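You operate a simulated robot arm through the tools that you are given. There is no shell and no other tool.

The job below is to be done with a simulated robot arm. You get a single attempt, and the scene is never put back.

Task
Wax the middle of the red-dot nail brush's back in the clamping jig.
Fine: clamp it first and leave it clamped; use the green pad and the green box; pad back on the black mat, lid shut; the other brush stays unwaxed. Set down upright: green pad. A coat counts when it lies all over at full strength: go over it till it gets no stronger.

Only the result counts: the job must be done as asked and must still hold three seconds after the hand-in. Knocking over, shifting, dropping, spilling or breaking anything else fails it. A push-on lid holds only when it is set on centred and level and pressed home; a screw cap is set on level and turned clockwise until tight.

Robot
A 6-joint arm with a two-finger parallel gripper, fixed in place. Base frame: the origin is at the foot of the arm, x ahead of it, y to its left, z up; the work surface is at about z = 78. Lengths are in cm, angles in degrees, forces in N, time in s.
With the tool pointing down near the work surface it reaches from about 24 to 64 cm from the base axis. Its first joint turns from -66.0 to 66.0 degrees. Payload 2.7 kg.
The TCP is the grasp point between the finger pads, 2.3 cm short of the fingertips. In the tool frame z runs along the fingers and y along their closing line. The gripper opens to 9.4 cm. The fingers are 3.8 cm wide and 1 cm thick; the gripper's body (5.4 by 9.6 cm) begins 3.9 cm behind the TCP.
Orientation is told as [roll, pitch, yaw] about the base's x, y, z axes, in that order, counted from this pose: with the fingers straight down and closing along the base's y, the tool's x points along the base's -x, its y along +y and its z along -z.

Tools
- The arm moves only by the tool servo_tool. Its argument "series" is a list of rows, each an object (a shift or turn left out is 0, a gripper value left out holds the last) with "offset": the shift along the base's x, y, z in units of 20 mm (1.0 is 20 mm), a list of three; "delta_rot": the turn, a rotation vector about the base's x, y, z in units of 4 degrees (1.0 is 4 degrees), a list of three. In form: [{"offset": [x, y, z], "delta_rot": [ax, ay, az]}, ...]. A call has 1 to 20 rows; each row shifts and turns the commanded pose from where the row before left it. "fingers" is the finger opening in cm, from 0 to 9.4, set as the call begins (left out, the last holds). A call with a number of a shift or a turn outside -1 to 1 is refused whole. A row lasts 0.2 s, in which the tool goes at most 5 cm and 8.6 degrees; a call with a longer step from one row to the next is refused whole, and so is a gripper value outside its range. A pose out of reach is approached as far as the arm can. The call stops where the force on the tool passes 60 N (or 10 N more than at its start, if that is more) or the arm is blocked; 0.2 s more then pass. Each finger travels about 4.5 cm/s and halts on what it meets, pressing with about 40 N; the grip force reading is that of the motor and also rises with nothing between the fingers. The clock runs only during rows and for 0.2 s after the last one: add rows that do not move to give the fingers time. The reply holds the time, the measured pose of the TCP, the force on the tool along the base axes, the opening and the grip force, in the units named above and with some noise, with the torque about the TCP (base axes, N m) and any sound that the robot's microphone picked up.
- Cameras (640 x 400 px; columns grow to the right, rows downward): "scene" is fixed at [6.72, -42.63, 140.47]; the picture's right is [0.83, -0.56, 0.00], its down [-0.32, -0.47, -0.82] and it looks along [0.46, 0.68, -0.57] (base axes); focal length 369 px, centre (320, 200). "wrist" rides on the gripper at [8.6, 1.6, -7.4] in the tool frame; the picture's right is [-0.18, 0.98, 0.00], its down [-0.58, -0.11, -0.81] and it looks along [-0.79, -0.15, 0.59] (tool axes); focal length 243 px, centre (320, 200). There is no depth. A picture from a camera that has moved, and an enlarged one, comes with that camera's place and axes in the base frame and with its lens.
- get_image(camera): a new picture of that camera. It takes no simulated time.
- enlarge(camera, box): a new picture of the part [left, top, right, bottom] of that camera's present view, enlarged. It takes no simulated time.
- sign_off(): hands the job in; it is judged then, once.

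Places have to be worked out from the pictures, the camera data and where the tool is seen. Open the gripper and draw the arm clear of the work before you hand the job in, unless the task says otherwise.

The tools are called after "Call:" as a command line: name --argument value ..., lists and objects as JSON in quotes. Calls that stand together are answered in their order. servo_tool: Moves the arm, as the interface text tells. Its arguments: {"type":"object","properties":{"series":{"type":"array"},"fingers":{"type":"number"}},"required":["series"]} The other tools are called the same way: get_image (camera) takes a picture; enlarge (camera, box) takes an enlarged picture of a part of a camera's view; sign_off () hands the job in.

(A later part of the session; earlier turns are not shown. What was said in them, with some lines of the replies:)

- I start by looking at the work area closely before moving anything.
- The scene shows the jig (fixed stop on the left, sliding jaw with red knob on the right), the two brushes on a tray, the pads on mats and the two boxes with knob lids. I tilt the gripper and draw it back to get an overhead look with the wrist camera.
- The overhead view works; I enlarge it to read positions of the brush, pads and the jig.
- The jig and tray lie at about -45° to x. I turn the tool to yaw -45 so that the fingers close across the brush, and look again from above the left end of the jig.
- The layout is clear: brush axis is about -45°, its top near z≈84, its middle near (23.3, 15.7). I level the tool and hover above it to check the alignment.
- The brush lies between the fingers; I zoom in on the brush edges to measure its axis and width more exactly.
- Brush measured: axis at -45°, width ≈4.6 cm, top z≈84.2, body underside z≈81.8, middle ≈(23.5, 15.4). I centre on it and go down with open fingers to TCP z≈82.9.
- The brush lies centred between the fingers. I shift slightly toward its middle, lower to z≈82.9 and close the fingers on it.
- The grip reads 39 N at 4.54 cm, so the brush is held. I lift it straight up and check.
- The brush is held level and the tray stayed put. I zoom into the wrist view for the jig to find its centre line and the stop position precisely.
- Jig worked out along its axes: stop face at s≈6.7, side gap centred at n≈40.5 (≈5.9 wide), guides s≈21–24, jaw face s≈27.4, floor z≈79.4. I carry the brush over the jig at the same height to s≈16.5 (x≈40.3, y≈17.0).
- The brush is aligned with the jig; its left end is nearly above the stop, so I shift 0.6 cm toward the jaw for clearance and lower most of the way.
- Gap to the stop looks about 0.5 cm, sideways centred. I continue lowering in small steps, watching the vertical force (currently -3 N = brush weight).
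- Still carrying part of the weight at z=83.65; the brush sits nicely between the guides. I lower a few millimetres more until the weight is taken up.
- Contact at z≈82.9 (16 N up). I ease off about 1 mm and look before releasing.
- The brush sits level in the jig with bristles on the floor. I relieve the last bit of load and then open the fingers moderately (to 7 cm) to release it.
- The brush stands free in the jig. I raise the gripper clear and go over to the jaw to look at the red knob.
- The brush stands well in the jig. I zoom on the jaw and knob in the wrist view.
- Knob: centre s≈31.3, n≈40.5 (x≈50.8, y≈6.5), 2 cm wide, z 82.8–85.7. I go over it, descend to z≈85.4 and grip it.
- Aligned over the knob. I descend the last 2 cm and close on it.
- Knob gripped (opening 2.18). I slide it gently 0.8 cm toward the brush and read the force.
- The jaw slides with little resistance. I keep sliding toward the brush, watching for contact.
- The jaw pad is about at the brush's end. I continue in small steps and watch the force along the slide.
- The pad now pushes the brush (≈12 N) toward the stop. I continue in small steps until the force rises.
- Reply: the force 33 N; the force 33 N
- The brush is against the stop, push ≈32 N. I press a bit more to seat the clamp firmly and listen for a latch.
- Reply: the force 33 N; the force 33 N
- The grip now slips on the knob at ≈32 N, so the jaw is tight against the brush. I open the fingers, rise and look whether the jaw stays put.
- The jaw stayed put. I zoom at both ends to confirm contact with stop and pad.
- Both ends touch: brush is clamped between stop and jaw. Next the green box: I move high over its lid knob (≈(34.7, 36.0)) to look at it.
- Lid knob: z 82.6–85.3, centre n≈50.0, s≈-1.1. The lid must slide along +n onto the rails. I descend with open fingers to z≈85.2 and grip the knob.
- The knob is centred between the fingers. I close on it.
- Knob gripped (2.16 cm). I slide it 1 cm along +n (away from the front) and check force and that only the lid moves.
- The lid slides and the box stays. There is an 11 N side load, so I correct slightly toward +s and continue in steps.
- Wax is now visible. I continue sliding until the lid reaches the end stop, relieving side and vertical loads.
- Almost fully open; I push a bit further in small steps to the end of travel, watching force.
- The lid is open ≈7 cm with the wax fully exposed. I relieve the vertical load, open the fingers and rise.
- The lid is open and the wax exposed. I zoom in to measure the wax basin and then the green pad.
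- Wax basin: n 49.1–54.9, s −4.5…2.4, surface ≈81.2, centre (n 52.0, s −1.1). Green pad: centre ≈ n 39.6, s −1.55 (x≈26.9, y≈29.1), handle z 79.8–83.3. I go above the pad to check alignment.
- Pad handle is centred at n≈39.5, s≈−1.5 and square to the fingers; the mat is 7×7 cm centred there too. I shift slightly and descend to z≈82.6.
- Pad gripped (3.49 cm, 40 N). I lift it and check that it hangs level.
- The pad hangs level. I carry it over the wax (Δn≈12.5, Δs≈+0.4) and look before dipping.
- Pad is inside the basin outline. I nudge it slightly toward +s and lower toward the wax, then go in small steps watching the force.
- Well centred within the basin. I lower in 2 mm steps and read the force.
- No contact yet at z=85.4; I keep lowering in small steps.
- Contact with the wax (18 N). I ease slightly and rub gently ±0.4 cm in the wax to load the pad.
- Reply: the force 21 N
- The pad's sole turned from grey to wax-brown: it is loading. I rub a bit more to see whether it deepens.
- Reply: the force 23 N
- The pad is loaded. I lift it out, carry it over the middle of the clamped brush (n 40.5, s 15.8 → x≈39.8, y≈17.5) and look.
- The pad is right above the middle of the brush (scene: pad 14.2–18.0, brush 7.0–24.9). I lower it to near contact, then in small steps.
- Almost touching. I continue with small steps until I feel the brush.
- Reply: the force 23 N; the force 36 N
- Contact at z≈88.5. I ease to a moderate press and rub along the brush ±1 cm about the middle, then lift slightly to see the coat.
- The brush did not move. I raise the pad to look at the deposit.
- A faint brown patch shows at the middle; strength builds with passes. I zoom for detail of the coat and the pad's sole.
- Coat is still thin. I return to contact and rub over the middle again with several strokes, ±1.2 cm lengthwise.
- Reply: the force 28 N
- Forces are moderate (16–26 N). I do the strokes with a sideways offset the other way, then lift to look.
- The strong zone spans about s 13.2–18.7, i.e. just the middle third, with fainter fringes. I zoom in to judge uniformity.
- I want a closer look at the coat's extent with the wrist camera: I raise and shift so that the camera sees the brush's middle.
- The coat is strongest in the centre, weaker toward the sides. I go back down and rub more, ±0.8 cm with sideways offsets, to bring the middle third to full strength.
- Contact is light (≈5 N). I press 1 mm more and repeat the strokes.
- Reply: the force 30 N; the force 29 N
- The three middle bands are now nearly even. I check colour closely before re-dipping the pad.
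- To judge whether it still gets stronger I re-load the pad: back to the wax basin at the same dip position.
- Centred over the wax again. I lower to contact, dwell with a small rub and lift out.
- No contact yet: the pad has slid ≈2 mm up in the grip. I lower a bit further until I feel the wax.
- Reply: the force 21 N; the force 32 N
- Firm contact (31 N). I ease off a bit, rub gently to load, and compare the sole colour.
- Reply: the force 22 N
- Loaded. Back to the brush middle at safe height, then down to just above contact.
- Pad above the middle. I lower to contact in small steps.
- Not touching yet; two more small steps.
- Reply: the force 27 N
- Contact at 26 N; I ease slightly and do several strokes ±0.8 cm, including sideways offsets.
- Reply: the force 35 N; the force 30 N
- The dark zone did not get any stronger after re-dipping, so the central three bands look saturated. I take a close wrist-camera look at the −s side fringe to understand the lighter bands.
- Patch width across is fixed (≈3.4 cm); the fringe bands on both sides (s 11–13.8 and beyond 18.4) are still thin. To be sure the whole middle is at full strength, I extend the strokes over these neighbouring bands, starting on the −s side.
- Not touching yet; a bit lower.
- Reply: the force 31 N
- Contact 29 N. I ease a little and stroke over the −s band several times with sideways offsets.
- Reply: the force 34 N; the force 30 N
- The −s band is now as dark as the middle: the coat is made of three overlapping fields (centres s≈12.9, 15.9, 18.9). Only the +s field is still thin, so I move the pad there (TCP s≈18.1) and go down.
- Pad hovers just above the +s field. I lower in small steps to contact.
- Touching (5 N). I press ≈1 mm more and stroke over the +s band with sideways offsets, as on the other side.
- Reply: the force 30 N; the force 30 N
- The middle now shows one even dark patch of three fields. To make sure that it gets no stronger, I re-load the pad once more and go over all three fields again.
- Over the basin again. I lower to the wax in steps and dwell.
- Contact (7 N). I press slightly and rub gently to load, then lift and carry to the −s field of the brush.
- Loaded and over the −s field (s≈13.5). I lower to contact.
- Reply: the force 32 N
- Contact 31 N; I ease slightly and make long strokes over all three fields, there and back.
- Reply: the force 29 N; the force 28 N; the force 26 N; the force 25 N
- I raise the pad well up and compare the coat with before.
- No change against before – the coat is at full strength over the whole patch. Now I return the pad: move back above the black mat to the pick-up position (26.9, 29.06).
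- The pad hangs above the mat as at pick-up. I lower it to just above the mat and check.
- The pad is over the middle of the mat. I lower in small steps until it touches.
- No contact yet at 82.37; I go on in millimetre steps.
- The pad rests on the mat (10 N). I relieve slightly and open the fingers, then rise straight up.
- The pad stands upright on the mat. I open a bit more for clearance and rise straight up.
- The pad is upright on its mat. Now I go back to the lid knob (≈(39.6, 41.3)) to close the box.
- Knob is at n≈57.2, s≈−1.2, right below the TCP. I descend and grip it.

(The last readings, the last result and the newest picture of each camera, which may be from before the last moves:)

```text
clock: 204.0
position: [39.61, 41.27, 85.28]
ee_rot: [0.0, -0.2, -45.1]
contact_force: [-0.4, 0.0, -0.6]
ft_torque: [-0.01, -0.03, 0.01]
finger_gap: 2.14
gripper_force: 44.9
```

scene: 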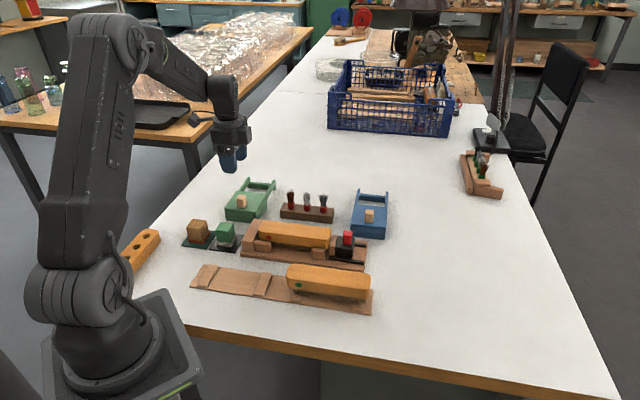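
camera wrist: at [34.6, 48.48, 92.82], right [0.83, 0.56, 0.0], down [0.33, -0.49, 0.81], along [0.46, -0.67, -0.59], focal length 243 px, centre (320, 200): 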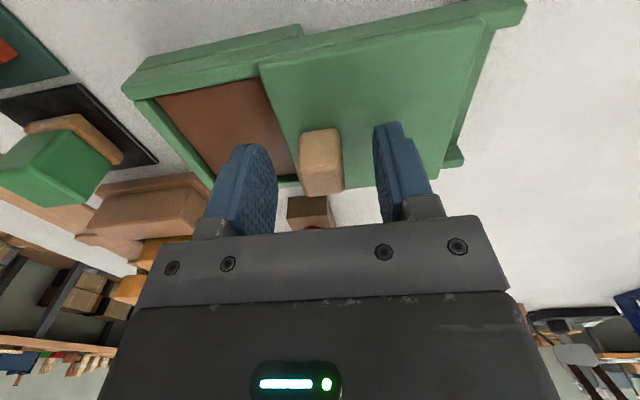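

Knob gripped. I slide the lid back along −n in steps, watching the side loads.

Call:
servo_tool --series '[{"offset": [-0.28, -0.28, 0]}, {"offset": [-0.28, -0.28, 0]}, {"offset": [0, 0, 0]}]'

Call:
servo_tool --series '[{"offset": [-0.28, -0.28, 0]}, {"offset": [-0.28, -0.28, 0]}, {"offset": [0, 0, 0]}]'

Call:
enlarge --camera "scene" --box '[175, 150, 305, 255]'

```text
clock: 204.8
position: [38.46, 40.13, 85.21]
ee_rot: [0.1, -0.1, -45.1]
contact_force: [5.7, -6.1, 4.7]
ft_torque: [0.47, 0.5, 0.05]
finger_gap: 2.16
gripper_force: 44.9
```

```text
clock: 205.6
position: [37.31, 38.94, 85.21]
ee_rot: [0.1, -0.1, -45.0]
contact_force: [6.0, -7.0, 12.1]
ft_torque: [-0.17, -0.07, 0.03]
finger_gap: 2.17
gripper_force: 45.1
```

```text
3.81 times, centred on (240, 202) of scene
camera zoom: at [6.72, -42.66, 140.46], right [0.83, -0.56, 0.0], down [-0.32, -0.47, -0.82], along [0.46, 0.68, -0.57], focal length 1407 px, centre (625, 190)
```

zoom: 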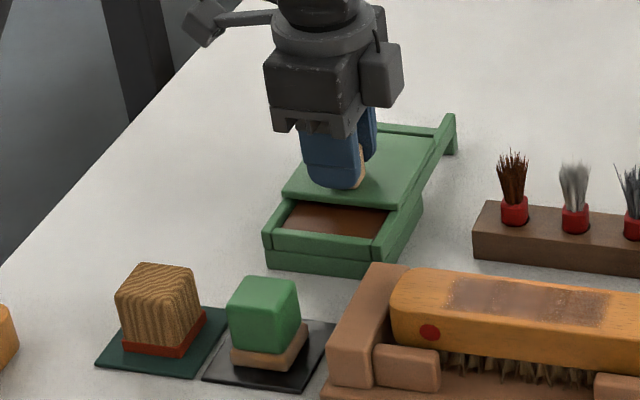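

Sliding well; small side load (+s) and vertical load, which I correct while continuing.

Call:
servo_tool --series '[{"offset": [-0.25, -0.31, 0.04]}, {"offset": [-0.28, -0.28, 0]}, {"offset": [0, 0, 0]}]'

Call:
servo_tool --series '[{"offset": [-0.28, -0.28, 0]}, {"offset": [-0.28, -0.28, 0]}, {"offset": [0, 0, 0]}]'

Call:
enlarge --camera "scene" --box '[175, 150, 305, 255]'

```text
clock: 206.4
position: [36.22, 37.83, 85.29]
ee_rot: [0.0, -0.1, -44.9]
contact_force: [3.5, -4.4, 8.2]
ft_torque: [-0.46, -0.39, 0.06]
finger_gap: 2.14
gripper_force: 44.9
```

```text
clock: 207.2
position: [35.01, 36.76, 85.22]
ee_rot: [0.0, -0.1, -44.9]
contact_force: [-4.0, 3.3, 11.0]
ft_torque: [-0.26, -0.16, 0.04]
finger_gap: 2.16
gripper_force: 44.8
```

```text
3.81 times, centred on (240, 202) of scene
camera zoom: at [6.7, -42.63, 140.47], right [0.83, -0.56, 0.0], down [-0.32, -0.47, -0.82], along [0.46, 0.68, -0.57], focal length 1407 px, centre (625, 190)
```

zoom: 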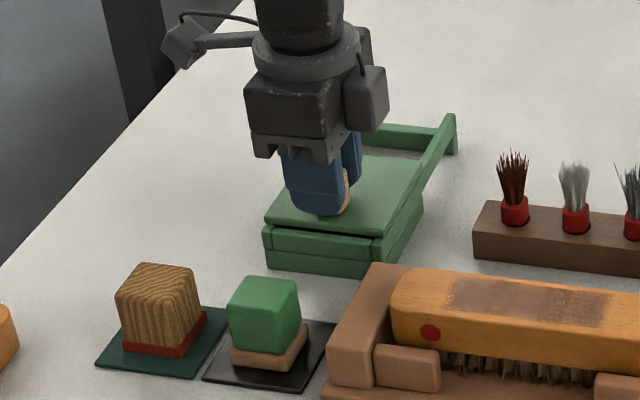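

Nearly closed (≈0.7 cm left). I go on in small steps until it stops at the closed position (TCP n≈50.0).

Call:
servo_tool --series '[{"offset": [-0.14, -0.14, 0.02]}, {"offset": [0, 0, 0]}]'

Call:
servo_tool --series '[{"offset": [-0.1, -0.1, 0]}, {"offset": [0, 0, 0]}]'

Call:
enlarge --camera "scene" --box '[210, 175, 280, 230]'

Call:
get_image --camera "wrist"

```text
clock: 207.8
position: [34.7, 36.45, 85.24]
ee_rot: [0.0, 0.0, -45.0]
contact_force: [-10.0, 10.9, 5.7]
ft_torque: [0.15, -0.03, 0.01]
finger_gap: 2.14
gripper_force: 45.0
```

```text
clock: 208.4
position: [34.68, 36.34, 85.09]
ee_rot: [0.0, 0.0, -45.0]
contact_force: [-10.9, 10.8, 5.1]
ft_torque: [0.75, 0.67, 0.03]
finger_gap: 2.15
gripper_force: 44.9
```

```text
7.27 times, centred on (245, 202) of scene
camera zoom: at [6.69, -42.61, 140.48], right [0.83, -0.56, 0.0], down [-0.32, -0.47, -0.82], along [0.46, 0.68, -0.57], focal length 2686 px, centre (866, 182)
```

zoom: 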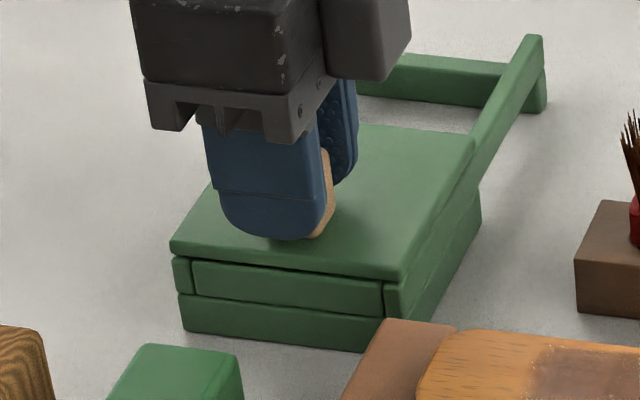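

```text
taken
camera wrist: at [29.61, 43.47, 92.83], right [0.83, 0.56, 0.0], down [0.33, -0.49, 0.81], along [0.46, -0.67, -0.59], focal length 243 px, centre (320, 200)
```

wrist: 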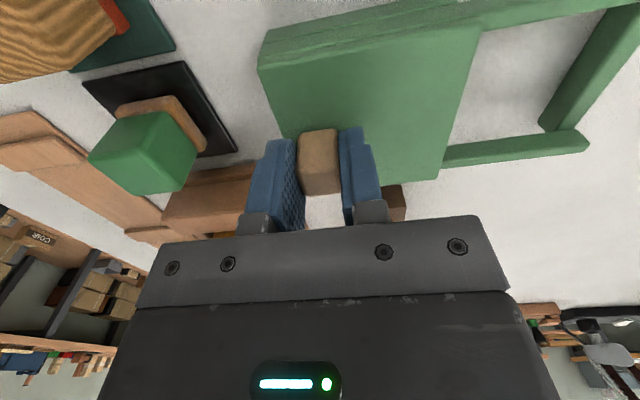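

Looks closed as at the start; there's a 15 N side load and no end stop felt yet. I correct sideways and press a last 1–2 mm further toward the front.

Call:
servo_tool --series '[{"offset": [-0.035, 0.035, 0.02]}, {"offset": [0, 0, 0]}]'

Call:
servo_tool --series '[{"offset": [-0.06, -0.06, 0]}, {"offset": [0, 0, 0]}]'

Call:
enlarge --camera "scene" --box '[210, 175, 280, 230]'

```text
clock: 209.0
position: [34.67, 36.21, 85.17]
ee_rot: [-0.1, -0.1, -45.0]
contact_force: [-5.4, 6.9, 0.5]
ft_torque: [0.83, 0.68, 0.0]
finger_gap: 2.18
gripper_force: 45.0
```

```text
clock: 209.6
position: [34.53, 36.09, 85.22]
ee_rot: [0.0, -0.1, -45.1]
contact_force: [-2.3, 10.9, -14.2]
ft_torque: [0.06, -0.18, -0.15]
finger_gap: 2.15
gripper_force: 45.4
```

```text
7.27 times, centred on (245, 202) of scene
camera zoom: at [6.73, -42.59, 140.48], right [0.83, -0.56, 0.0], down [-0.32, -0.47, -0.82], along [0.46, 0.68, -0.57], focal length 2686 px, centre (866, 182)
```

zoom: 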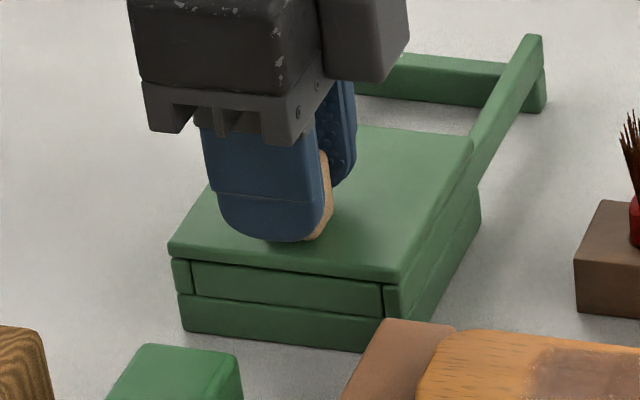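

End stop reached (≈6 N resisting). I relieve the vertical load, open the fingers and rise to compare the lid with its initial state.

Call:
servo_tool --series '[{"offset": [0, 0, -0.05]}, {"offset": [0, 0, 0]}]'

Call:
servo_tool --series '[{"offset": [0, 0, 0]}, {"offset": [0, 0, 0]}, {"offset": [0, 0, 0]}, {"offset": [0, 0, 0.5]}, {"offset": [0, 0, 1]}, {"offset": [0, 0, 1]}, {"offset": [0, 0, 1]}, {"offset": [0, 0, 1]}, {"offset": [0, 0, 1]}, {"offset": [0, 0, 0]}]' --fingers 5.4

Call:
enlarge --camera "scene" --box '[170, 170, 290, 245]'

Call:
get_image --camera "wrist"

```text
clock: 210.2
position: [34.54, 36.32, 85.2]
ee_rot: [0.0, -0.1, -45.0]
contact_force: [-3.7, 4.5, -8.0]
ft_torque: [-0.13, -0.1, 0.08]
finger_gap: 2.17
gripper_force: 44.8
```

```text
clock: 212.4
position: [34.43, 36.12, 96.1]
ee_rot: [0.0, -0.1, -45.0]
contact_force: [-0.9, -0.1, 0.5]
ft_torque: [-0.01, 0.02, 0.02]
finger_gap: 5.39
gripper_force: 0.1
```

```text
5.33 times, centred on (230, 208) of scene
camera zoom: at [6.72, -42.63, 140.47], right [0.83, -0.56, 0.0], down [-0.32, -0.47, -0.82], along [0.46, 0.68, -0.57], focal length 1969 px, centre (800, 160)
```

zoom: 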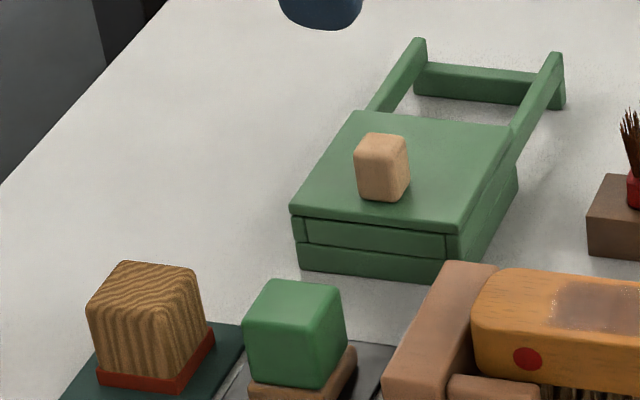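

```text
taken
camera wrist: at [29.48, 43.29, 103.81], right [0.83, 0.56, 0.0], down [0.33, -0.49, 0.81], along [0.46, -0.67, -0.59], focal length 243 px, centre (320, 200)
```

wrist: 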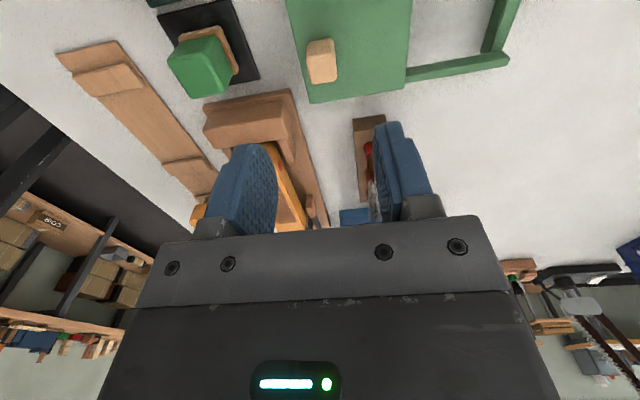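

The lid sits exactly as at the start, the box and pad too. I check the clamp and the other objects.

Call:
enlarge --camera "scene" --box '[310, 225, 370, 270]'

Call:
enlarge --camera "scene" --box '[240, 210, 290, 255]'

Call:
enlarge --camera "scene" --box '[170, 170, 410, 320]'

```text
8.89 times, centred on (340, 248) of scene
camera zoom: at [6.72, -42.63, 140.47], right [0.83, -0.56, 0.0], down [-0.32, -0.47, -0.82], along [0.46, 0.68, -0.57], focal length 3282 px, centre (142, -222)
```

zoom: 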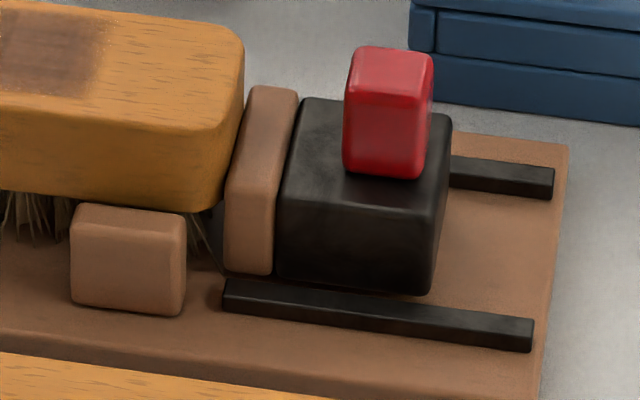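

```text
8.89 times, centred on (265, 232) of scene
camera zoom: at [6.72, -42.63, 140.47], right [0.83, -0.56, 0.0], down [-0.32, -0.47, -0.82], along [0.46, 0.68, -0.57], focal length 3282 px, centre (809, -89)
```

zoom: 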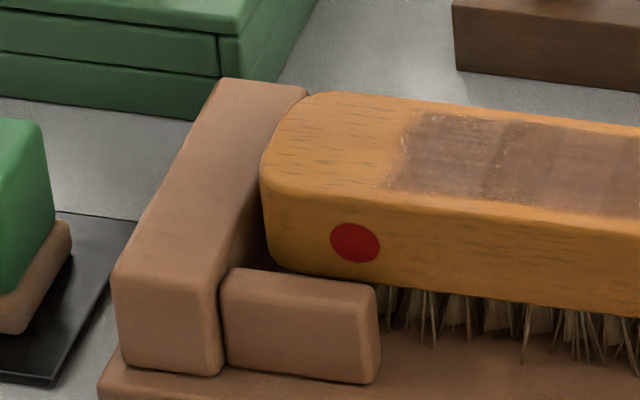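

```text
2.67 times, centred on (290, 245) of scene
camera zoom: at [6.72, -42.63, 140.47], right [0.83, -0.56, 0.0], down [-0.32, -0.47, -0.82], along [0.46, 0.68, -0.57], focal length 985 px, centre (400, 80)
```

zoom: 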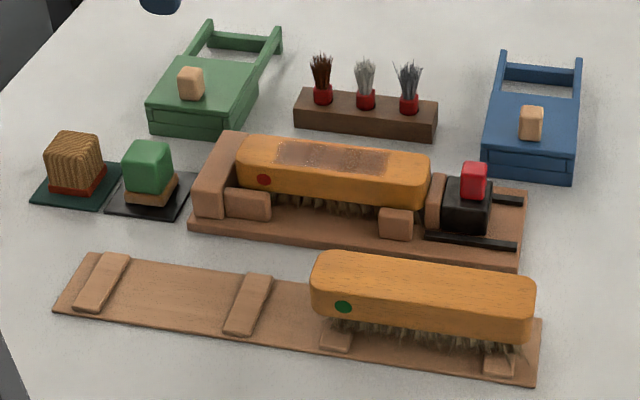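

Everything is in place: brush clamped and unmoved, coat full, pad upright on its mat, lid shut, other brush untouched. I raise the arm clear and open the gripper.

Call:
servo_tool --series '[{"offset": [0, 0, 1]}, {"offset": [0, 0, 1]}, {"offset": [0, 0, 1]}, {"offset": [0, 0, 1]}, {"offset": [0, 0, 1]}, {"offset": [0, 0, 1]}, {"offset": [0, 0, 1]}, {"offset": [0, 0, 1]}, {"offset": [0, 0, 0]}, {"offset": [0, 0, 0]}]' --fingers 9.4

Call:
get_image --camera "scene"

```text
clock: 214.6
position: [34.33, 36.04, 112.18]
ee_rot: [0.0, -0.2, -45.1]
contact_force: [0.2, 0.2, 0.1]
ft_torque: [0.0, -0.02, 0.01]
finger_gap: 9.4
gripper_force: 0.0
```

```text
taken
```

scene: 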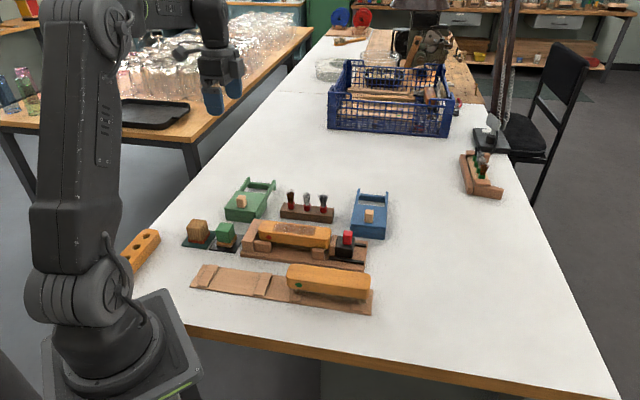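

The arm is clear, the gripper open and the scene in the wanted state; I hand the job in.

Call:
sign_off

```text
The job is handed in.
```

The red-dot brush is clamped in the jig, the middle of its back is waxed, and the job is handed in; I haven't seen the verdict.

- **Clamp:** I pushed the jaw in until my grip slipped on its knob at about 32 N. In the pictures the brush hasn't moved since, even while I rubbed it. There was no latch click, so I take it that the jaw holds by friction.
- **Coat:** It covers roughly the middle 10 cm of the back. After reloading the pad from the green box and going over it all again, it looked no darker. How far "the middle" extends was my judgement; the ends of the back look bare.
- **Pad and box:** The green pad stands upright on the black mat. The green box's lid is shut against its stop and looks exactly as it did at the start.
- **Everything else:** The green-dot brush is unwaxed. Nothing else looks shifted compared with the first pictures.

The gripper is open and the arm is raised clear of the work.
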